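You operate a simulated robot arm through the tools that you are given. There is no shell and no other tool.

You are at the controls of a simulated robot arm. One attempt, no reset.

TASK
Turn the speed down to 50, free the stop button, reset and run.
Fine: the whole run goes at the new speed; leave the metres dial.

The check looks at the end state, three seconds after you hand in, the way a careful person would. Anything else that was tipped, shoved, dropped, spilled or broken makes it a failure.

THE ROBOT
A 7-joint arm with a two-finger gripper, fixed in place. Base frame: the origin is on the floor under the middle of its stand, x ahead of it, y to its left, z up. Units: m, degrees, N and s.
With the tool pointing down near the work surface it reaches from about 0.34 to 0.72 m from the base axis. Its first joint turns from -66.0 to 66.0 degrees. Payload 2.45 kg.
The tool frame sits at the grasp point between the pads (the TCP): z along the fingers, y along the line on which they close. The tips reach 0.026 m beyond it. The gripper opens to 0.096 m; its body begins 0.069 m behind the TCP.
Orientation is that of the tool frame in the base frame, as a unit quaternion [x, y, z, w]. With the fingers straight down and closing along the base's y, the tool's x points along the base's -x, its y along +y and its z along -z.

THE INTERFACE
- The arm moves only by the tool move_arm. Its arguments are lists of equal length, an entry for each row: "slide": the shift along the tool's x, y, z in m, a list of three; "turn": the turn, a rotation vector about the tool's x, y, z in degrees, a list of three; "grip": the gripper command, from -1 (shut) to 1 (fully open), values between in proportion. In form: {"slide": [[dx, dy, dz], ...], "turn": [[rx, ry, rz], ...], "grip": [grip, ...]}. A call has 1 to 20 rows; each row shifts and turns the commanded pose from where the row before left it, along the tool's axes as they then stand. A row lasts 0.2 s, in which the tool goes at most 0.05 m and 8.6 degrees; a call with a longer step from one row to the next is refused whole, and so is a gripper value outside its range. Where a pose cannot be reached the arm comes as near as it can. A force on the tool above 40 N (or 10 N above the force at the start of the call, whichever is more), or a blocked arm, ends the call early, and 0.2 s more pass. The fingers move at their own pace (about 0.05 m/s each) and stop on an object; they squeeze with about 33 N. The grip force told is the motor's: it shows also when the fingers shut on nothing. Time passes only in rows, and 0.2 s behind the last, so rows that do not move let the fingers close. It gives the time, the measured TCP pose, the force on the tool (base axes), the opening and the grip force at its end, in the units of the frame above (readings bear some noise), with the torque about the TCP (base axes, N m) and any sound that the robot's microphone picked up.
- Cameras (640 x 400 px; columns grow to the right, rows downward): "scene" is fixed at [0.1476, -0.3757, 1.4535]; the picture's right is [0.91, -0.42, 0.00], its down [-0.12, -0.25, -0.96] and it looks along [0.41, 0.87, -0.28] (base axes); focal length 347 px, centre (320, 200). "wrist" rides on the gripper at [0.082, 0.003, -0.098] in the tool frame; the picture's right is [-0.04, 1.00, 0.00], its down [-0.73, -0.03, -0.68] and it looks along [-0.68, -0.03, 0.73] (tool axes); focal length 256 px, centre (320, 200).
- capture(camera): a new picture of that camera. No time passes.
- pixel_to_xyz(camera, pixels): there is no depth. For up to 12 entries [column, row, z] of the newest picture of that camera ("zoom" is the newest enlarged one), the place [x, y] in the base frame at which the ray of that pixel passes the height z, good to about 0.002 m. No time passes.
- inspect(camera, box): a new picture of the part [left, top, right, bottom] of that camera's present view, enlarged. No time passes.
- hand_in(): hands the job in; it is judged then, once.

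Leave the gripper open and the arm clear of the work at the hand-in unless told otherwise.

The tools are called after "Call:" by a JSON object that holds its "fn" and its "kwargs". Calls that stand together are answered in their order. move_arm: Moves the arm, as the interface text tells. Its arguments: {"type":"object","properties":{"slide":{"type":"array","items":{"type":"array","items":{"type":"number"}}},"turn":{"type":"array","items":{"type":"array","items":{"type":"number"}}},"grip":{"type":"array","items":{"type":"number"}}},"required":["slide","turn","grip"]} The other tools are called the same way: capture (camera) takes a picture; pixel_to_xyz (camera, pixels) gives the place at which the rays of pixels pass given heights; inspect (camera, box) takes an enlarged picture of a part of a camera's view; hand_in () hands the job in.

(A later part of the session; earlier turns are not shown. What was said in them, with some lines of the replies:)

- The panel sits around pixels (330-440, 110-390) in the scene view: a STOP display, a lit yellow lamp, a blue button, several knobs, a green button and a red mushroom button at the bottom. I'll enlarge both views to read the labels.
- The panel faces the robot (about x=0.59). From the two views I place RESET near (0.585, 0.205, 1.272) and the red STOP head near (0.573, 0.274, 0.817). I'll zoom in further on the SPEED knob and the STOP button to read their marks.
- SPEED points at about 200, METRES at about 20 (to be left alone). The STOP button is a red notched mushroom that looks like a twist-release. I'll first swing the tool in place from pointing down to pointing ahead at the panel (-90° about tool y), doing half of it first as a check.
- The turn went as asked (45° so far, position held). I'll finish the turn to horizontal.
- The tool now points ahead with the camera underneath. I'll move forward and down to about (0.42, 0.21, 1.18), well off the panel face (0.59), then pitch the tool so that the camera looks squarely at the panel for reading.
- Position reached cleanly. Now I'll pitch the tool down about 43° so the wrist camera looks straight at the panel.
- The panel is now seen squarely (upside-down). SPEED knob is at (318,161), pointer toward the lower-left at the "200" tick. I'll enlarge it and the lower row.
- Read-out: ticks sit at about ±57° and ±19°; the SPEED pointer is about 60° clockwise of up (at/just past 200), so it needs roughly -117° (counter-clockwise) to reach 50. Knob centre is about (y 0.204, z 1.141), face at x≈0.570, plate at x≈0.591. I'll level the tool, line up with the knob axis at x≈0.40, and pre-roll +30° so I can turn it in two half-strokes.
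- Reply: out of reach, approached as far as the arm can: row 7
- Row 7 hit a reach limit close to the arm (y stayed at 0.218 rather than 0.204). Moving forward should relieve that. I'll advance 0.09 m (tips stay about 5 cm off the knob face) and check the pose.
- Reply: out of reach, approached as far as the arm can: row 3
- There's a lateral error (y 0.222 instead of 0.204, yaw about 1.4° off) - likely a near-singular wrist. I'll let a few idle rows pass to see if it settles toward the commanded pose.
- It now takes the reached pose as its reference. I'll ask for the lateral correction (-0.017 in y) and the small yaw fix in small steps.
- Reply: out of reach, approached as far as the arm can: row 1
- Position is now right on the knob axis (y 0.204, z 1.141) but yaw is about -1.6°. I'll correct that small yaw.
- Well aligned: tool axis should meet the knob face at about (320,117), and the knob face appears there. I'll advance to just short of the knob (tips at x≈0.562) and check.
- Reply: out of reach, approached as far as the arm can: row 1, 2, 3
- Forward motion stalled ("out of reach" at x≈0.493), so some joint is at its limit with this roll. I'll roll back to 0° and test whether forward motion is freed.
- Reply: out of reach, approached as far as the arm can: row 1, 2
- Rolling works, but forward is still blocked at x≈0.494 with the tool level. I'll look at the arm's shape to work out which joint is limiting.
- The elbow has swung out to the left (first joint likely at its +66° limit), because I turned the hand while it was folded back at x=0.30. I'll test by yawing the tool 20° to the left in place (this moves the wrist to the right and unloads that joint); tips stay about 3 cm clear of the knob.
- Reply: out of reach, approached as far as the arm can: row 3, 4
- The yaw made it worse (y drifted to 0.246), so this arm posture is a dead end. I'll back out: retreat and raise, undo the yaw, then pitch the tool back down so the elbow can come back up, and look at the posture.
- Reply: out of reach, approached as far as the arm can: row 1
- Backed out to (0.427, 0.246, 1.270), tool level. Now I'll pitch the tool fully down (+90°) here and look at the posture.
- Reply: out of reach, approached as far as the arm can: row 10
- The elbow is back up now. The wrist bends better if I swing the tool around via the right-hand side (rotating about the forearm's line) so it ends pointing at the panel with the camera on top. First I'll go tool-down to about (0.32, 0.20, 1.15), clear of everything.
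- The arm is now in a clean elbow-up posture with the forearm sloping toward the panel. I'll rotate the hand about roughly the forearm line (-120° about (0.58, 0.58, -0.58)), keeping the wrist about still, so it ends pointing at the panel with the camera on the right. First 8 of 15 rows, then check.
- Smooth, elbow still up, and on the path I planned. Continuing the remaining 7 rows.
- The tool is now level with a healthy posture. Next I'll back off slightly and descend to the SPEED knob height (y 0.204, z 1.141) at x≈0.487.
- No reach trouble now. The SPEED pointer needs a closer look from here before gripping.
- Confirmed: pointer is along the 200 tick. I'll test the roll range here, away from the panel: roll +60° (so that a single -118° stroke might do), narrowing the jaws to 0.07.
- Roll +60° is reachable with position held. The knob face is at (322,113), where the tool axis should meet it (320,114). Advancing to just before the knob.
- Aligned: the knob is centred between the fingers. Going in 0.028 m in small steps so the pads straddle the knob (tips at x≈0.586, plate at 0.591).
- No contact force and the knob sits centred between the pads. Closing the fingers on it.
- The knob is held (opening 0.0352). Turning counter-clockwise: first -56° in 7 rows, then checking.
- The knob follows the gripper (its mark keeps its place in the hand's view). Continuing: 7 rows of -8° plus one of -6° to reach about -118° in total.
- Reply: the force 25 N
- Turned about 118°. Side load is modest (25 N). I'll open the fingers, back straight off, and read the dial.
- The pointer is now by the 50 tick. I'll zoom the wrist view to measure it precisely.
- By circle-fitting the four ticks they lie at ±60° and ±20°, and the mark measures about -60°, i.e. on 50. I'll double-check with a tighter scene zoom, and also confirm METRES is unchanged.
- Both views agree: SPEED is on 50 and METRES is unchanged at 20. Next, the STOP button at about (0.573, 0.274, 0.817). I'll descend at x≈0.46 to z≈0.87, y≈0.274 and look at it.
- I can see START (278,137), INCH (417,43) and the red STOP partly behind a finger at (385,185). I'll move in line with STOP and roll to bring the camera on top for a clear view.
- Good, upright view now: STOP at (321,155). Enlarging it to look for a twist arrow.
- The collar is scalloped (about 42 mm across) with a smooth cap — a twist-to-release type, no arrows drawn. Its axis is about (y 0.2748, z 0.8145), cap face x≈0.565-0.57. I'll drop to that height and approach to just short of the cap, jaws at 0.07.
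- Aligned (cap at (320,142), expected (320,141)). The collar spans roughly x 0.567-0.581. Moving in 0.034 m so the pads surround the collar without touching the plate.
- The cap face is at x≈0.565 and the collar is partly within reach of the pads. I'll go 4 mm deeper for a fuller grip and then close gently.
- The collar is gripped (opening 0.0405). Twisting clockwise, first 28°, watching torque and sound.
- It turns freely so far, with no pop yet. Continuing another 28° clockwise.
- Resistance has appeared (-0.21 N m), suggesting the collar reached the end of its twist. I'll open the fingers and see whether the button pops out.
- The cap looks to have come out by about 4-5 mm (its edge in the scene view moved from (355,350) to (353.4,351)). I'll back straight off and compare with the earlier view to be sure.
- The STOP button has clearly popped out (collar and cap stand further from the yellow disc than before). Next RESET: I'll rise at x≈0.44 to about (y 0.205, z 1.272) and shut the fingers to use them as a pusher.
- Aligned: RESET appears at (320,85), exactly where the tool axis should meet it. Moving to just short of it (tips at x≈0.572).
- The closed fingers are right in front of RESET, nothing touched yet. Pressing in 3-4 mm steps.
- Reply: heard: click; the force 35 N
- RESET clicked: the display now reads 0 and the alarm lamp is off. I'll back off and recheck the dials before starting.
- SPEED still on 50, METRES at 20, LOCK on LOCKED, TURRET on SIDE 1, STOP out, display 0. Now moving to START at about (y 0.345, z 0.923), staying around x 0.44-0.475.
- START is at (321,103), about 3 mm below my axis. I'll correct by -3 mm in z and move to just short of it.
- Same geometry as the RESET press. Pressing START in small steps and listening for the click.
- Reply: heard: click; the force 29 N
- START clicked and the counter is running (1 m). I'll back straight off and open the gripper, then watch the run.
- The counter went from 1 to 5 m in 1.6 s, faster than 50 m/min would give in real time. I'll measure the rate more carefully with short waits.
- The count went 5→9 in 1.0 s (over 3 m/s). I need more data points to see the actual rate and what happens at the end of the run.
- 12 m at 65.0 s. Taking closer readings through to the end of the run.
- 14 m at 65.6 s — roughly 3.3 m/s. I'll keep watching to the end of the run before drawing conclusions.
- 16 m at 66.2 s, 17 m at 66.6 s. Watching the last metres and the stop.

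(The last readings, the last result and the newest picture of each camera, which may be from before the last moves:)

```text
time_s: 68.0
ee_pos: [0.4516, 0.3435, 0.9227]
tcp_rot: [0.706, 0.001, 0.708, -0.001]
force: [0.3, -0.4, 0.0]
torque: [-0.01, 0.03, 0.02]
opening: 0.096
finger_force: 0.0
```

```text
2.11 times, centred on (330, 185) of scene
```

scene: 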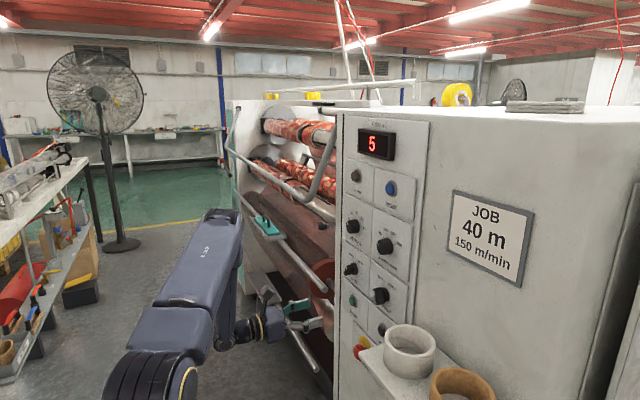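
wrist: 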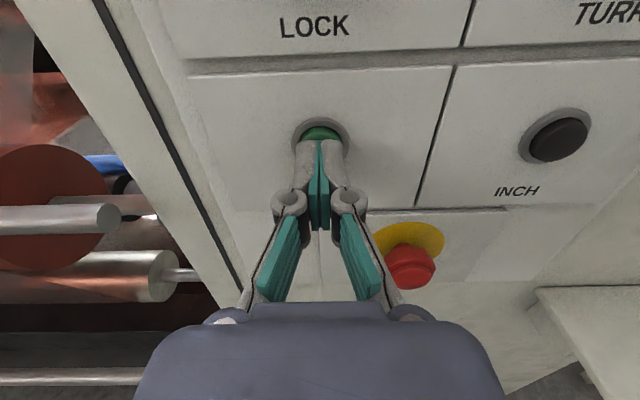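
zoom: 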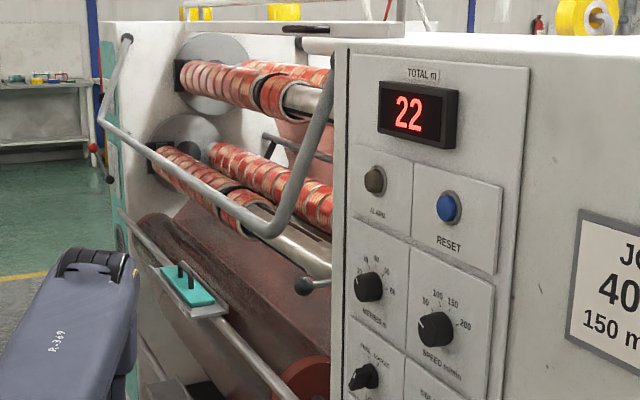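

It passed 20: comparing mark and tick directions again, the METRES pointer is actually along the "30" tick (parallax fooled me), so the run should end at 30 m. I'll keep watching.

Call:
{"fn": "move_arm", "kwargs": {"slide": [[0, 0, 0], [0, 0, 0], [0, 0, 0], [0, 0, 0]], "turn": [[0, 0, 0], [0, 0, 0], [0, 0, 0], [0, 0, 0]], "grip": [1, 1, 1, 1]}}

Call:
{"fn": "inspect", "kwargs": {"camera": "scene", "box": [220, 90, 440, 280]}}

Call:
{"fn": "move_arm", "kwargs": {"slide": [[0, 0, 0], [0, 0, 0], [0, 0, 0]], "turn": [[0, 0, 0], [0, 0, 0], [0, 0, 0]], "grip": [1, 1, 1]}}

Call:
{"fn": "inspect", "kwargs": {"camera": "scene", "box": [220, 90, 440, 280]}}

```text
time_s: 69.0
ee_pos: [0.4513, 0.3452, 0.9226]
tcp_rot: [0.707, 0.001, 0.708, -0.001]
force: [-0.8, -0.4, -0.6]
torque: [0.0, 0.01, 0.01]
opening: 0.0961
finger_force: 0.1
```

```text
2.11 times, centred on (330, 185) of scene
```

zoom: 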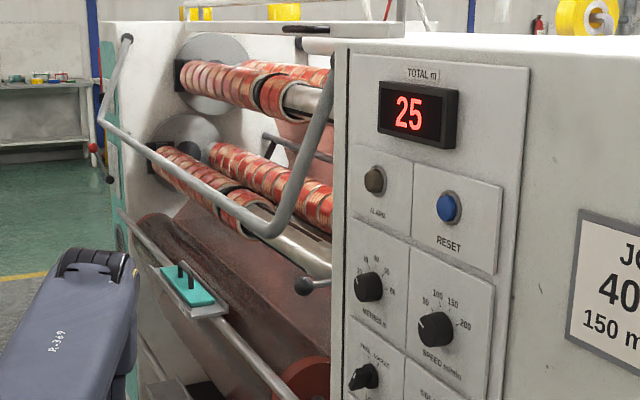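

```text
time_s: 69.8
ee_pos: [0.4517, 0.3434, 0.9242]
tcp_rot: [0.706, 0.001, 0.708, -0.001]
force: [0.2, -0.2, -0.7]
torque: [-0.01, 0.0, 0.0]
opening: 0.0962
finger_force: 0.0
```

```text
2.11 times, centred on (330, 185) of scene
```

zoom: 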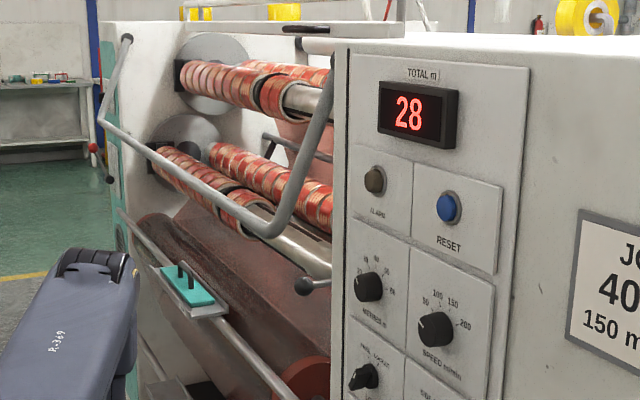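

28 m at 69.8 s; steady at about 3.3 m/s. Waiting for the end of the run.

Call:
{"fn": "move_arm", "kwargs": {"slide": [[0, 0, 0], [0, 0, 0], [0, 0, 0], [0, 0, 0]], "turn": [[0, 0, 0], [0, 0, 0], [0, 0, 0], [0, 0, 0]], "grip": [1, 1, 1, 1]}}

Call:
{"fn": "inspect", "kwargs": {"camera": "scene", "box": [220, 90, 440, 280]}}

Call:
{"fn": "move_arm", "kwargs": {"slide": [[0, 0, 0], [0, 0, 0], [0, 0, 0]], "turn": [[0, 0, 0], [0, 0, 0], [0, 0, 0]], "grip": [1, 1, 1]}}

Call:
{"fn": "inspect", "kwargs": {"camera": "scene", "box": [220, 90, 440, 280]}}

```text
time_s: 70.8
ee_pos: [0.4511, 0.3442, 0.9222]
tcp_rot: [0.707, 0.001, 0.707, -0.001]
force: [-0.2, 0.0, 0.1]
torque: [0.04, 0.0, 0.0]
opening: 0.096
finger_force: 0.1
```

```text
2.11 times, centred on (330, 185) of scene
```

zoom: 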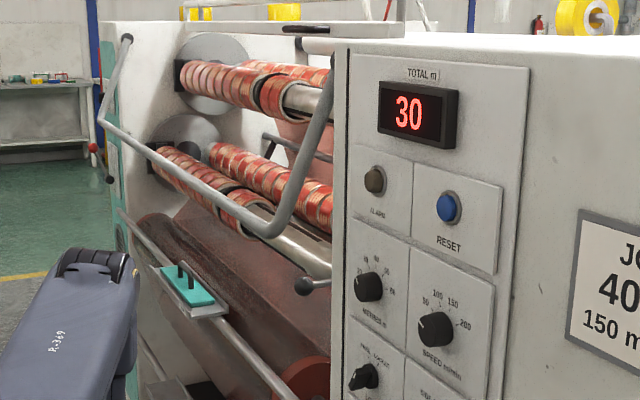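

```text
time_s: 71.6
ee_pos: [0.4511, 0.3445, 0.9214]
tcp_rot: [0.706, 0.001, 0.708, -0.001]
force: [-0.5, 0.7, -0.3]
torque: [-0.04, -0.02, 0.01]
opening: 0.0958
finger_force: 0.0
```

```text
2.11 times, centred on (330, 185) of scene
```

zoom: 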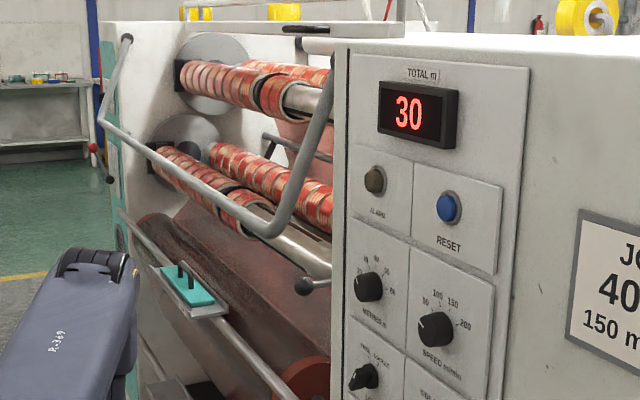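

The run finished and holds at 30 m, which matches the METRES dial (30, untouched). Before handing in, I want an accurate reading of the SPEED dial. I'll move (clear of the panel, x≈0.44) to look at it from the hand camera.

Call:
{"fn": "move_arm", "kwargs": {"slide": [[0, 0, -0.01], [0.0425, 0.02, 0], [0.0425, 0.02, 0], [0.0425, 0.02, 0], [0.0425, 0.02, 0], [0.0425, 0.02, 0], [0.0425, 0.02, 0], [0.0425, 0.02, 0], [0, 0, 0]], "turn": [[0, 0, 0], [0, 0, 0], [0, 0, 0], [0, 0, 0], [0, 0, 0], [0, 0, 0], [0, 0, 0], [0, 0, 0], [0, 0, 0]], "grip": [1, 1, 1, 1, 1, 1, 1, 1, 1]}}

Call:
{"fn": "capture", "kwargs": {"camera": "wrist"}}

Call:
{"fn": "capture", "kwargs": {"camera": "scene"}}

```text
time_s: 73.6
ee_pos: [0.4416, 0.202, 1.2208]
tcp_rot: [0.706, 0.002, 0.708, -0.001]
force: [-0.8, 0.0, -0.7]
torque: [-0.02, 0.0, 0.0]
opening: 0.096
finger_force: 0.0
```

```text
taken
```

wrist: 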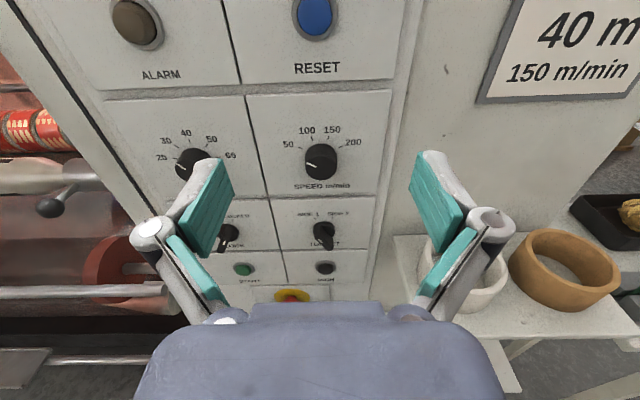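

```text
taken
```

scene: 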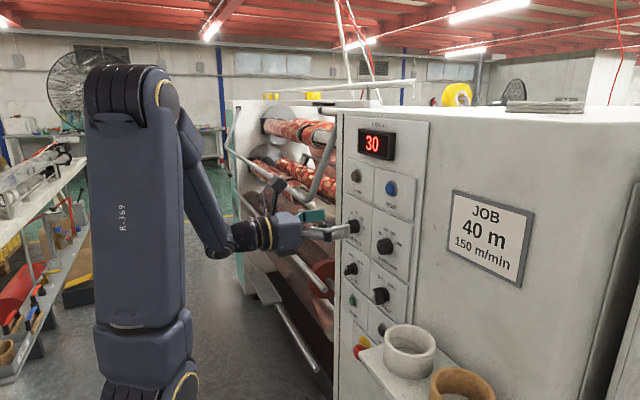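

The SPEED dial is at (321,160). Enlarging it for measurement.

Call:
{"fn": "inspect", "kwargs": {"camera": "wrist", "box": [270, 115, 372, 195]}}

Call:
{"fn": "inspect", "kwargs": {"camera": "wrist", "box": [296, 130, 346, 182]}}

Call:
{"fn": "inspect", "kwargs": {"camera": "wrist", "box": [150, 115, 245, 195]}}

```text
5.00 times, centred on (321, 155) of wrist
```

zoom: 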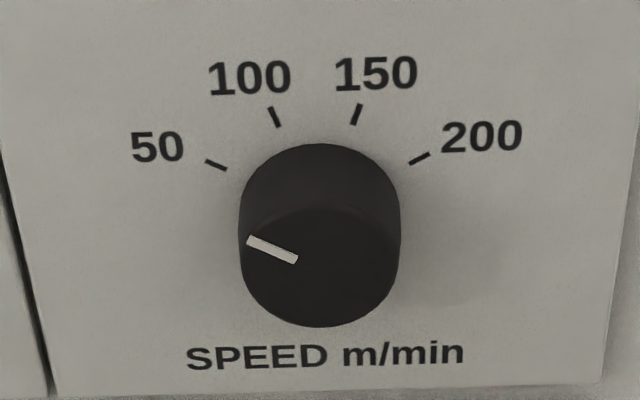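

```text
7.69 times, centred on (321, 156) of wrist
```

zoom: 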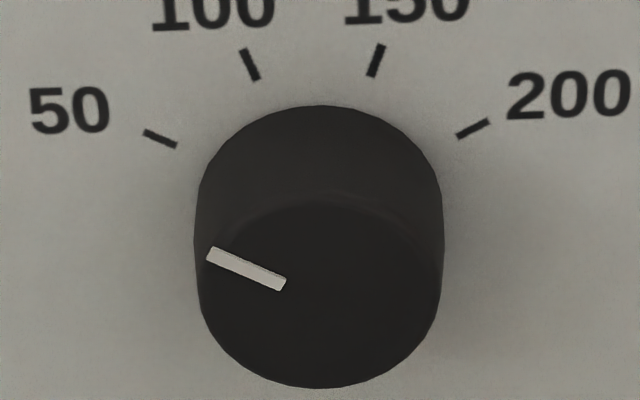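

```text
5.00 times, centred on (198, 155) of wrist
```

zoom: 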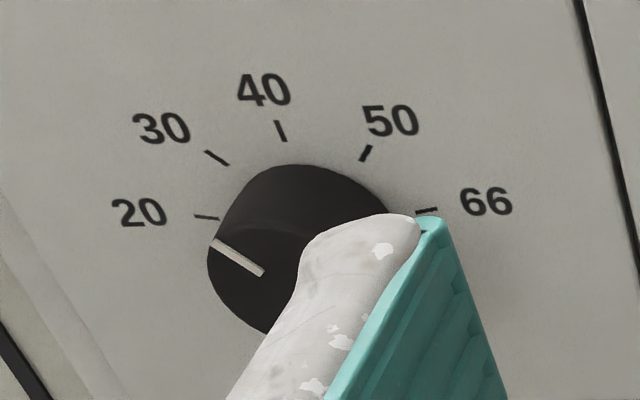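

Measured again from this view: ticks at ±60° and the SPEED mark at about -60.5°, so it reads 50 (±1). METRES lies along 30, as found, and the counter ended at exactly 30. STOP is out, alarm is off. I'll back the open gripper further away from the panel.

Call:
{"fn": "move_arm", "kwargs": {"slide": [[0, 0, -0.03], [0.01, 0, -0.03], [0.01, 0, -0.02], [0, 0, 0]], "turn": [[0, 0, 0], [0, 0, 0], [0, 0, 0], [0, 0, 0]], "grip": [1, 1, 1, 1]}}

Call:
{"fn": "capture", "kwargs": {"camera": "scene"}}

Call:
{"fn": "capture", "kwargs": {"camera": "wrist"}}

Call:
{"fn": "inspect", "kwargs": {"camera": "scene", "box": [330, 230, 510, 400]}}

```text
time_s: 74.6
ee_pos: [0.3604, 0.2039, 1.2407]
tcp_rot: [0.706, 0.002, 0.708, -0.002]
force: [-0.2, 0.4, 0.5]
torque: [0.01, -0.01, -0.01]
opening: 0.0962
finger_force: 0.1
```

```text
taken
```

scene: 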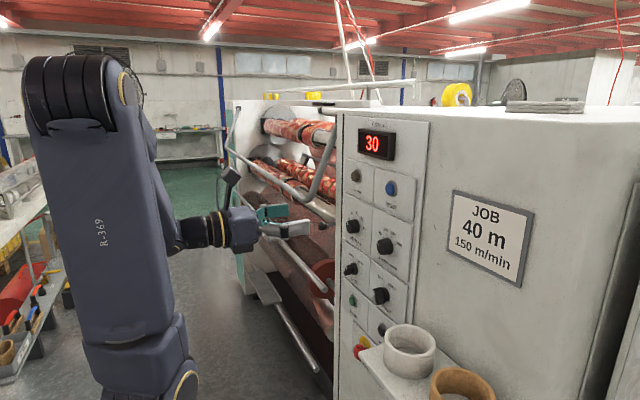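

```text
taken
```

wrist: 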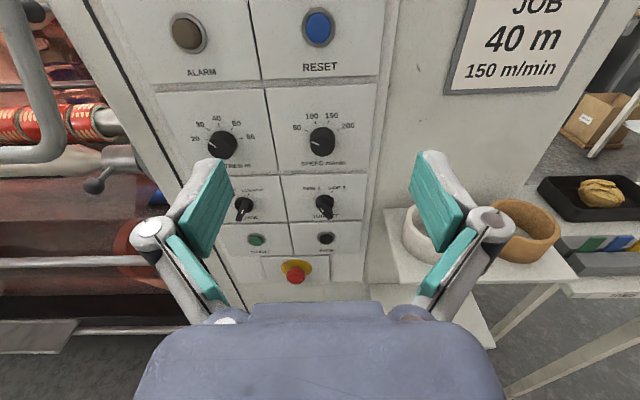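

```text
2.35 times, centred on (420, 315) of scene
```

zoom: 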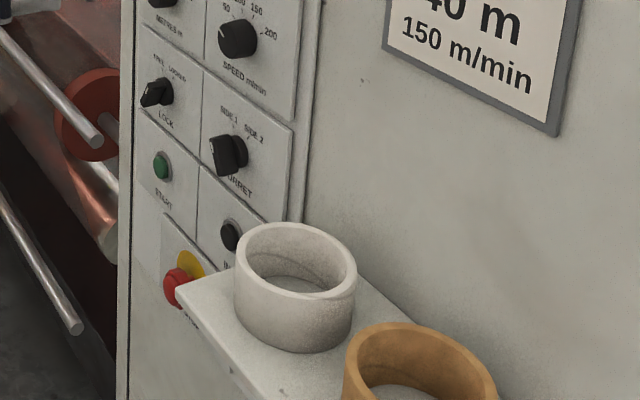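

The arm is clear at x≈0.36 with the gripper open. SPEED reads 50, METRES is still at 30, and LOCK, TURRET and the rings on the tray are where they were. STOP is out, the alarm is off, and the run is complete at 30 m. Handing in.

One point I couldn't settle: the counter climbed at about 3.3 m/s, faster than 50 m/min in real time. SPEED was on 50 before START and I didn't touch it during the run.

Call:
{"fn": "hand_in", "kwargs": {}}

```text
The job is handed in.
```

The job is handed in, but I couldn't confirm the run actually went at 50 m/min. The counter climbed at about 3.3 m/s, which in real time is 200 m/min, the old setting. Either the simulated counter runs about four times fast, or the machine kept the old speed. I didn't do a second run to find out, because that would have wound another 30 m.

- **Speed:** I turned the dial from 200 to 50 before anything else. It measured 50, give or take 1, both before and after the run, and I didn't touch it during the run.
- **Stop button:** I twisted it clockwise about 56° and it popped out.
- **Reset:** it clicked, the alarm lamp went off and the display went from STOP to 0.
- **Run:** START clicked, the counter ran up to 30 m, and the machine stopped there by itself.
- **Metres dial:** I left it alone. It points at 30, though I first misread it as 20 because of the viewing angle. The job card says 40 m.

The other controls and the rings on the tray look unmoved. The arm is clear of the panel with the gripper open.
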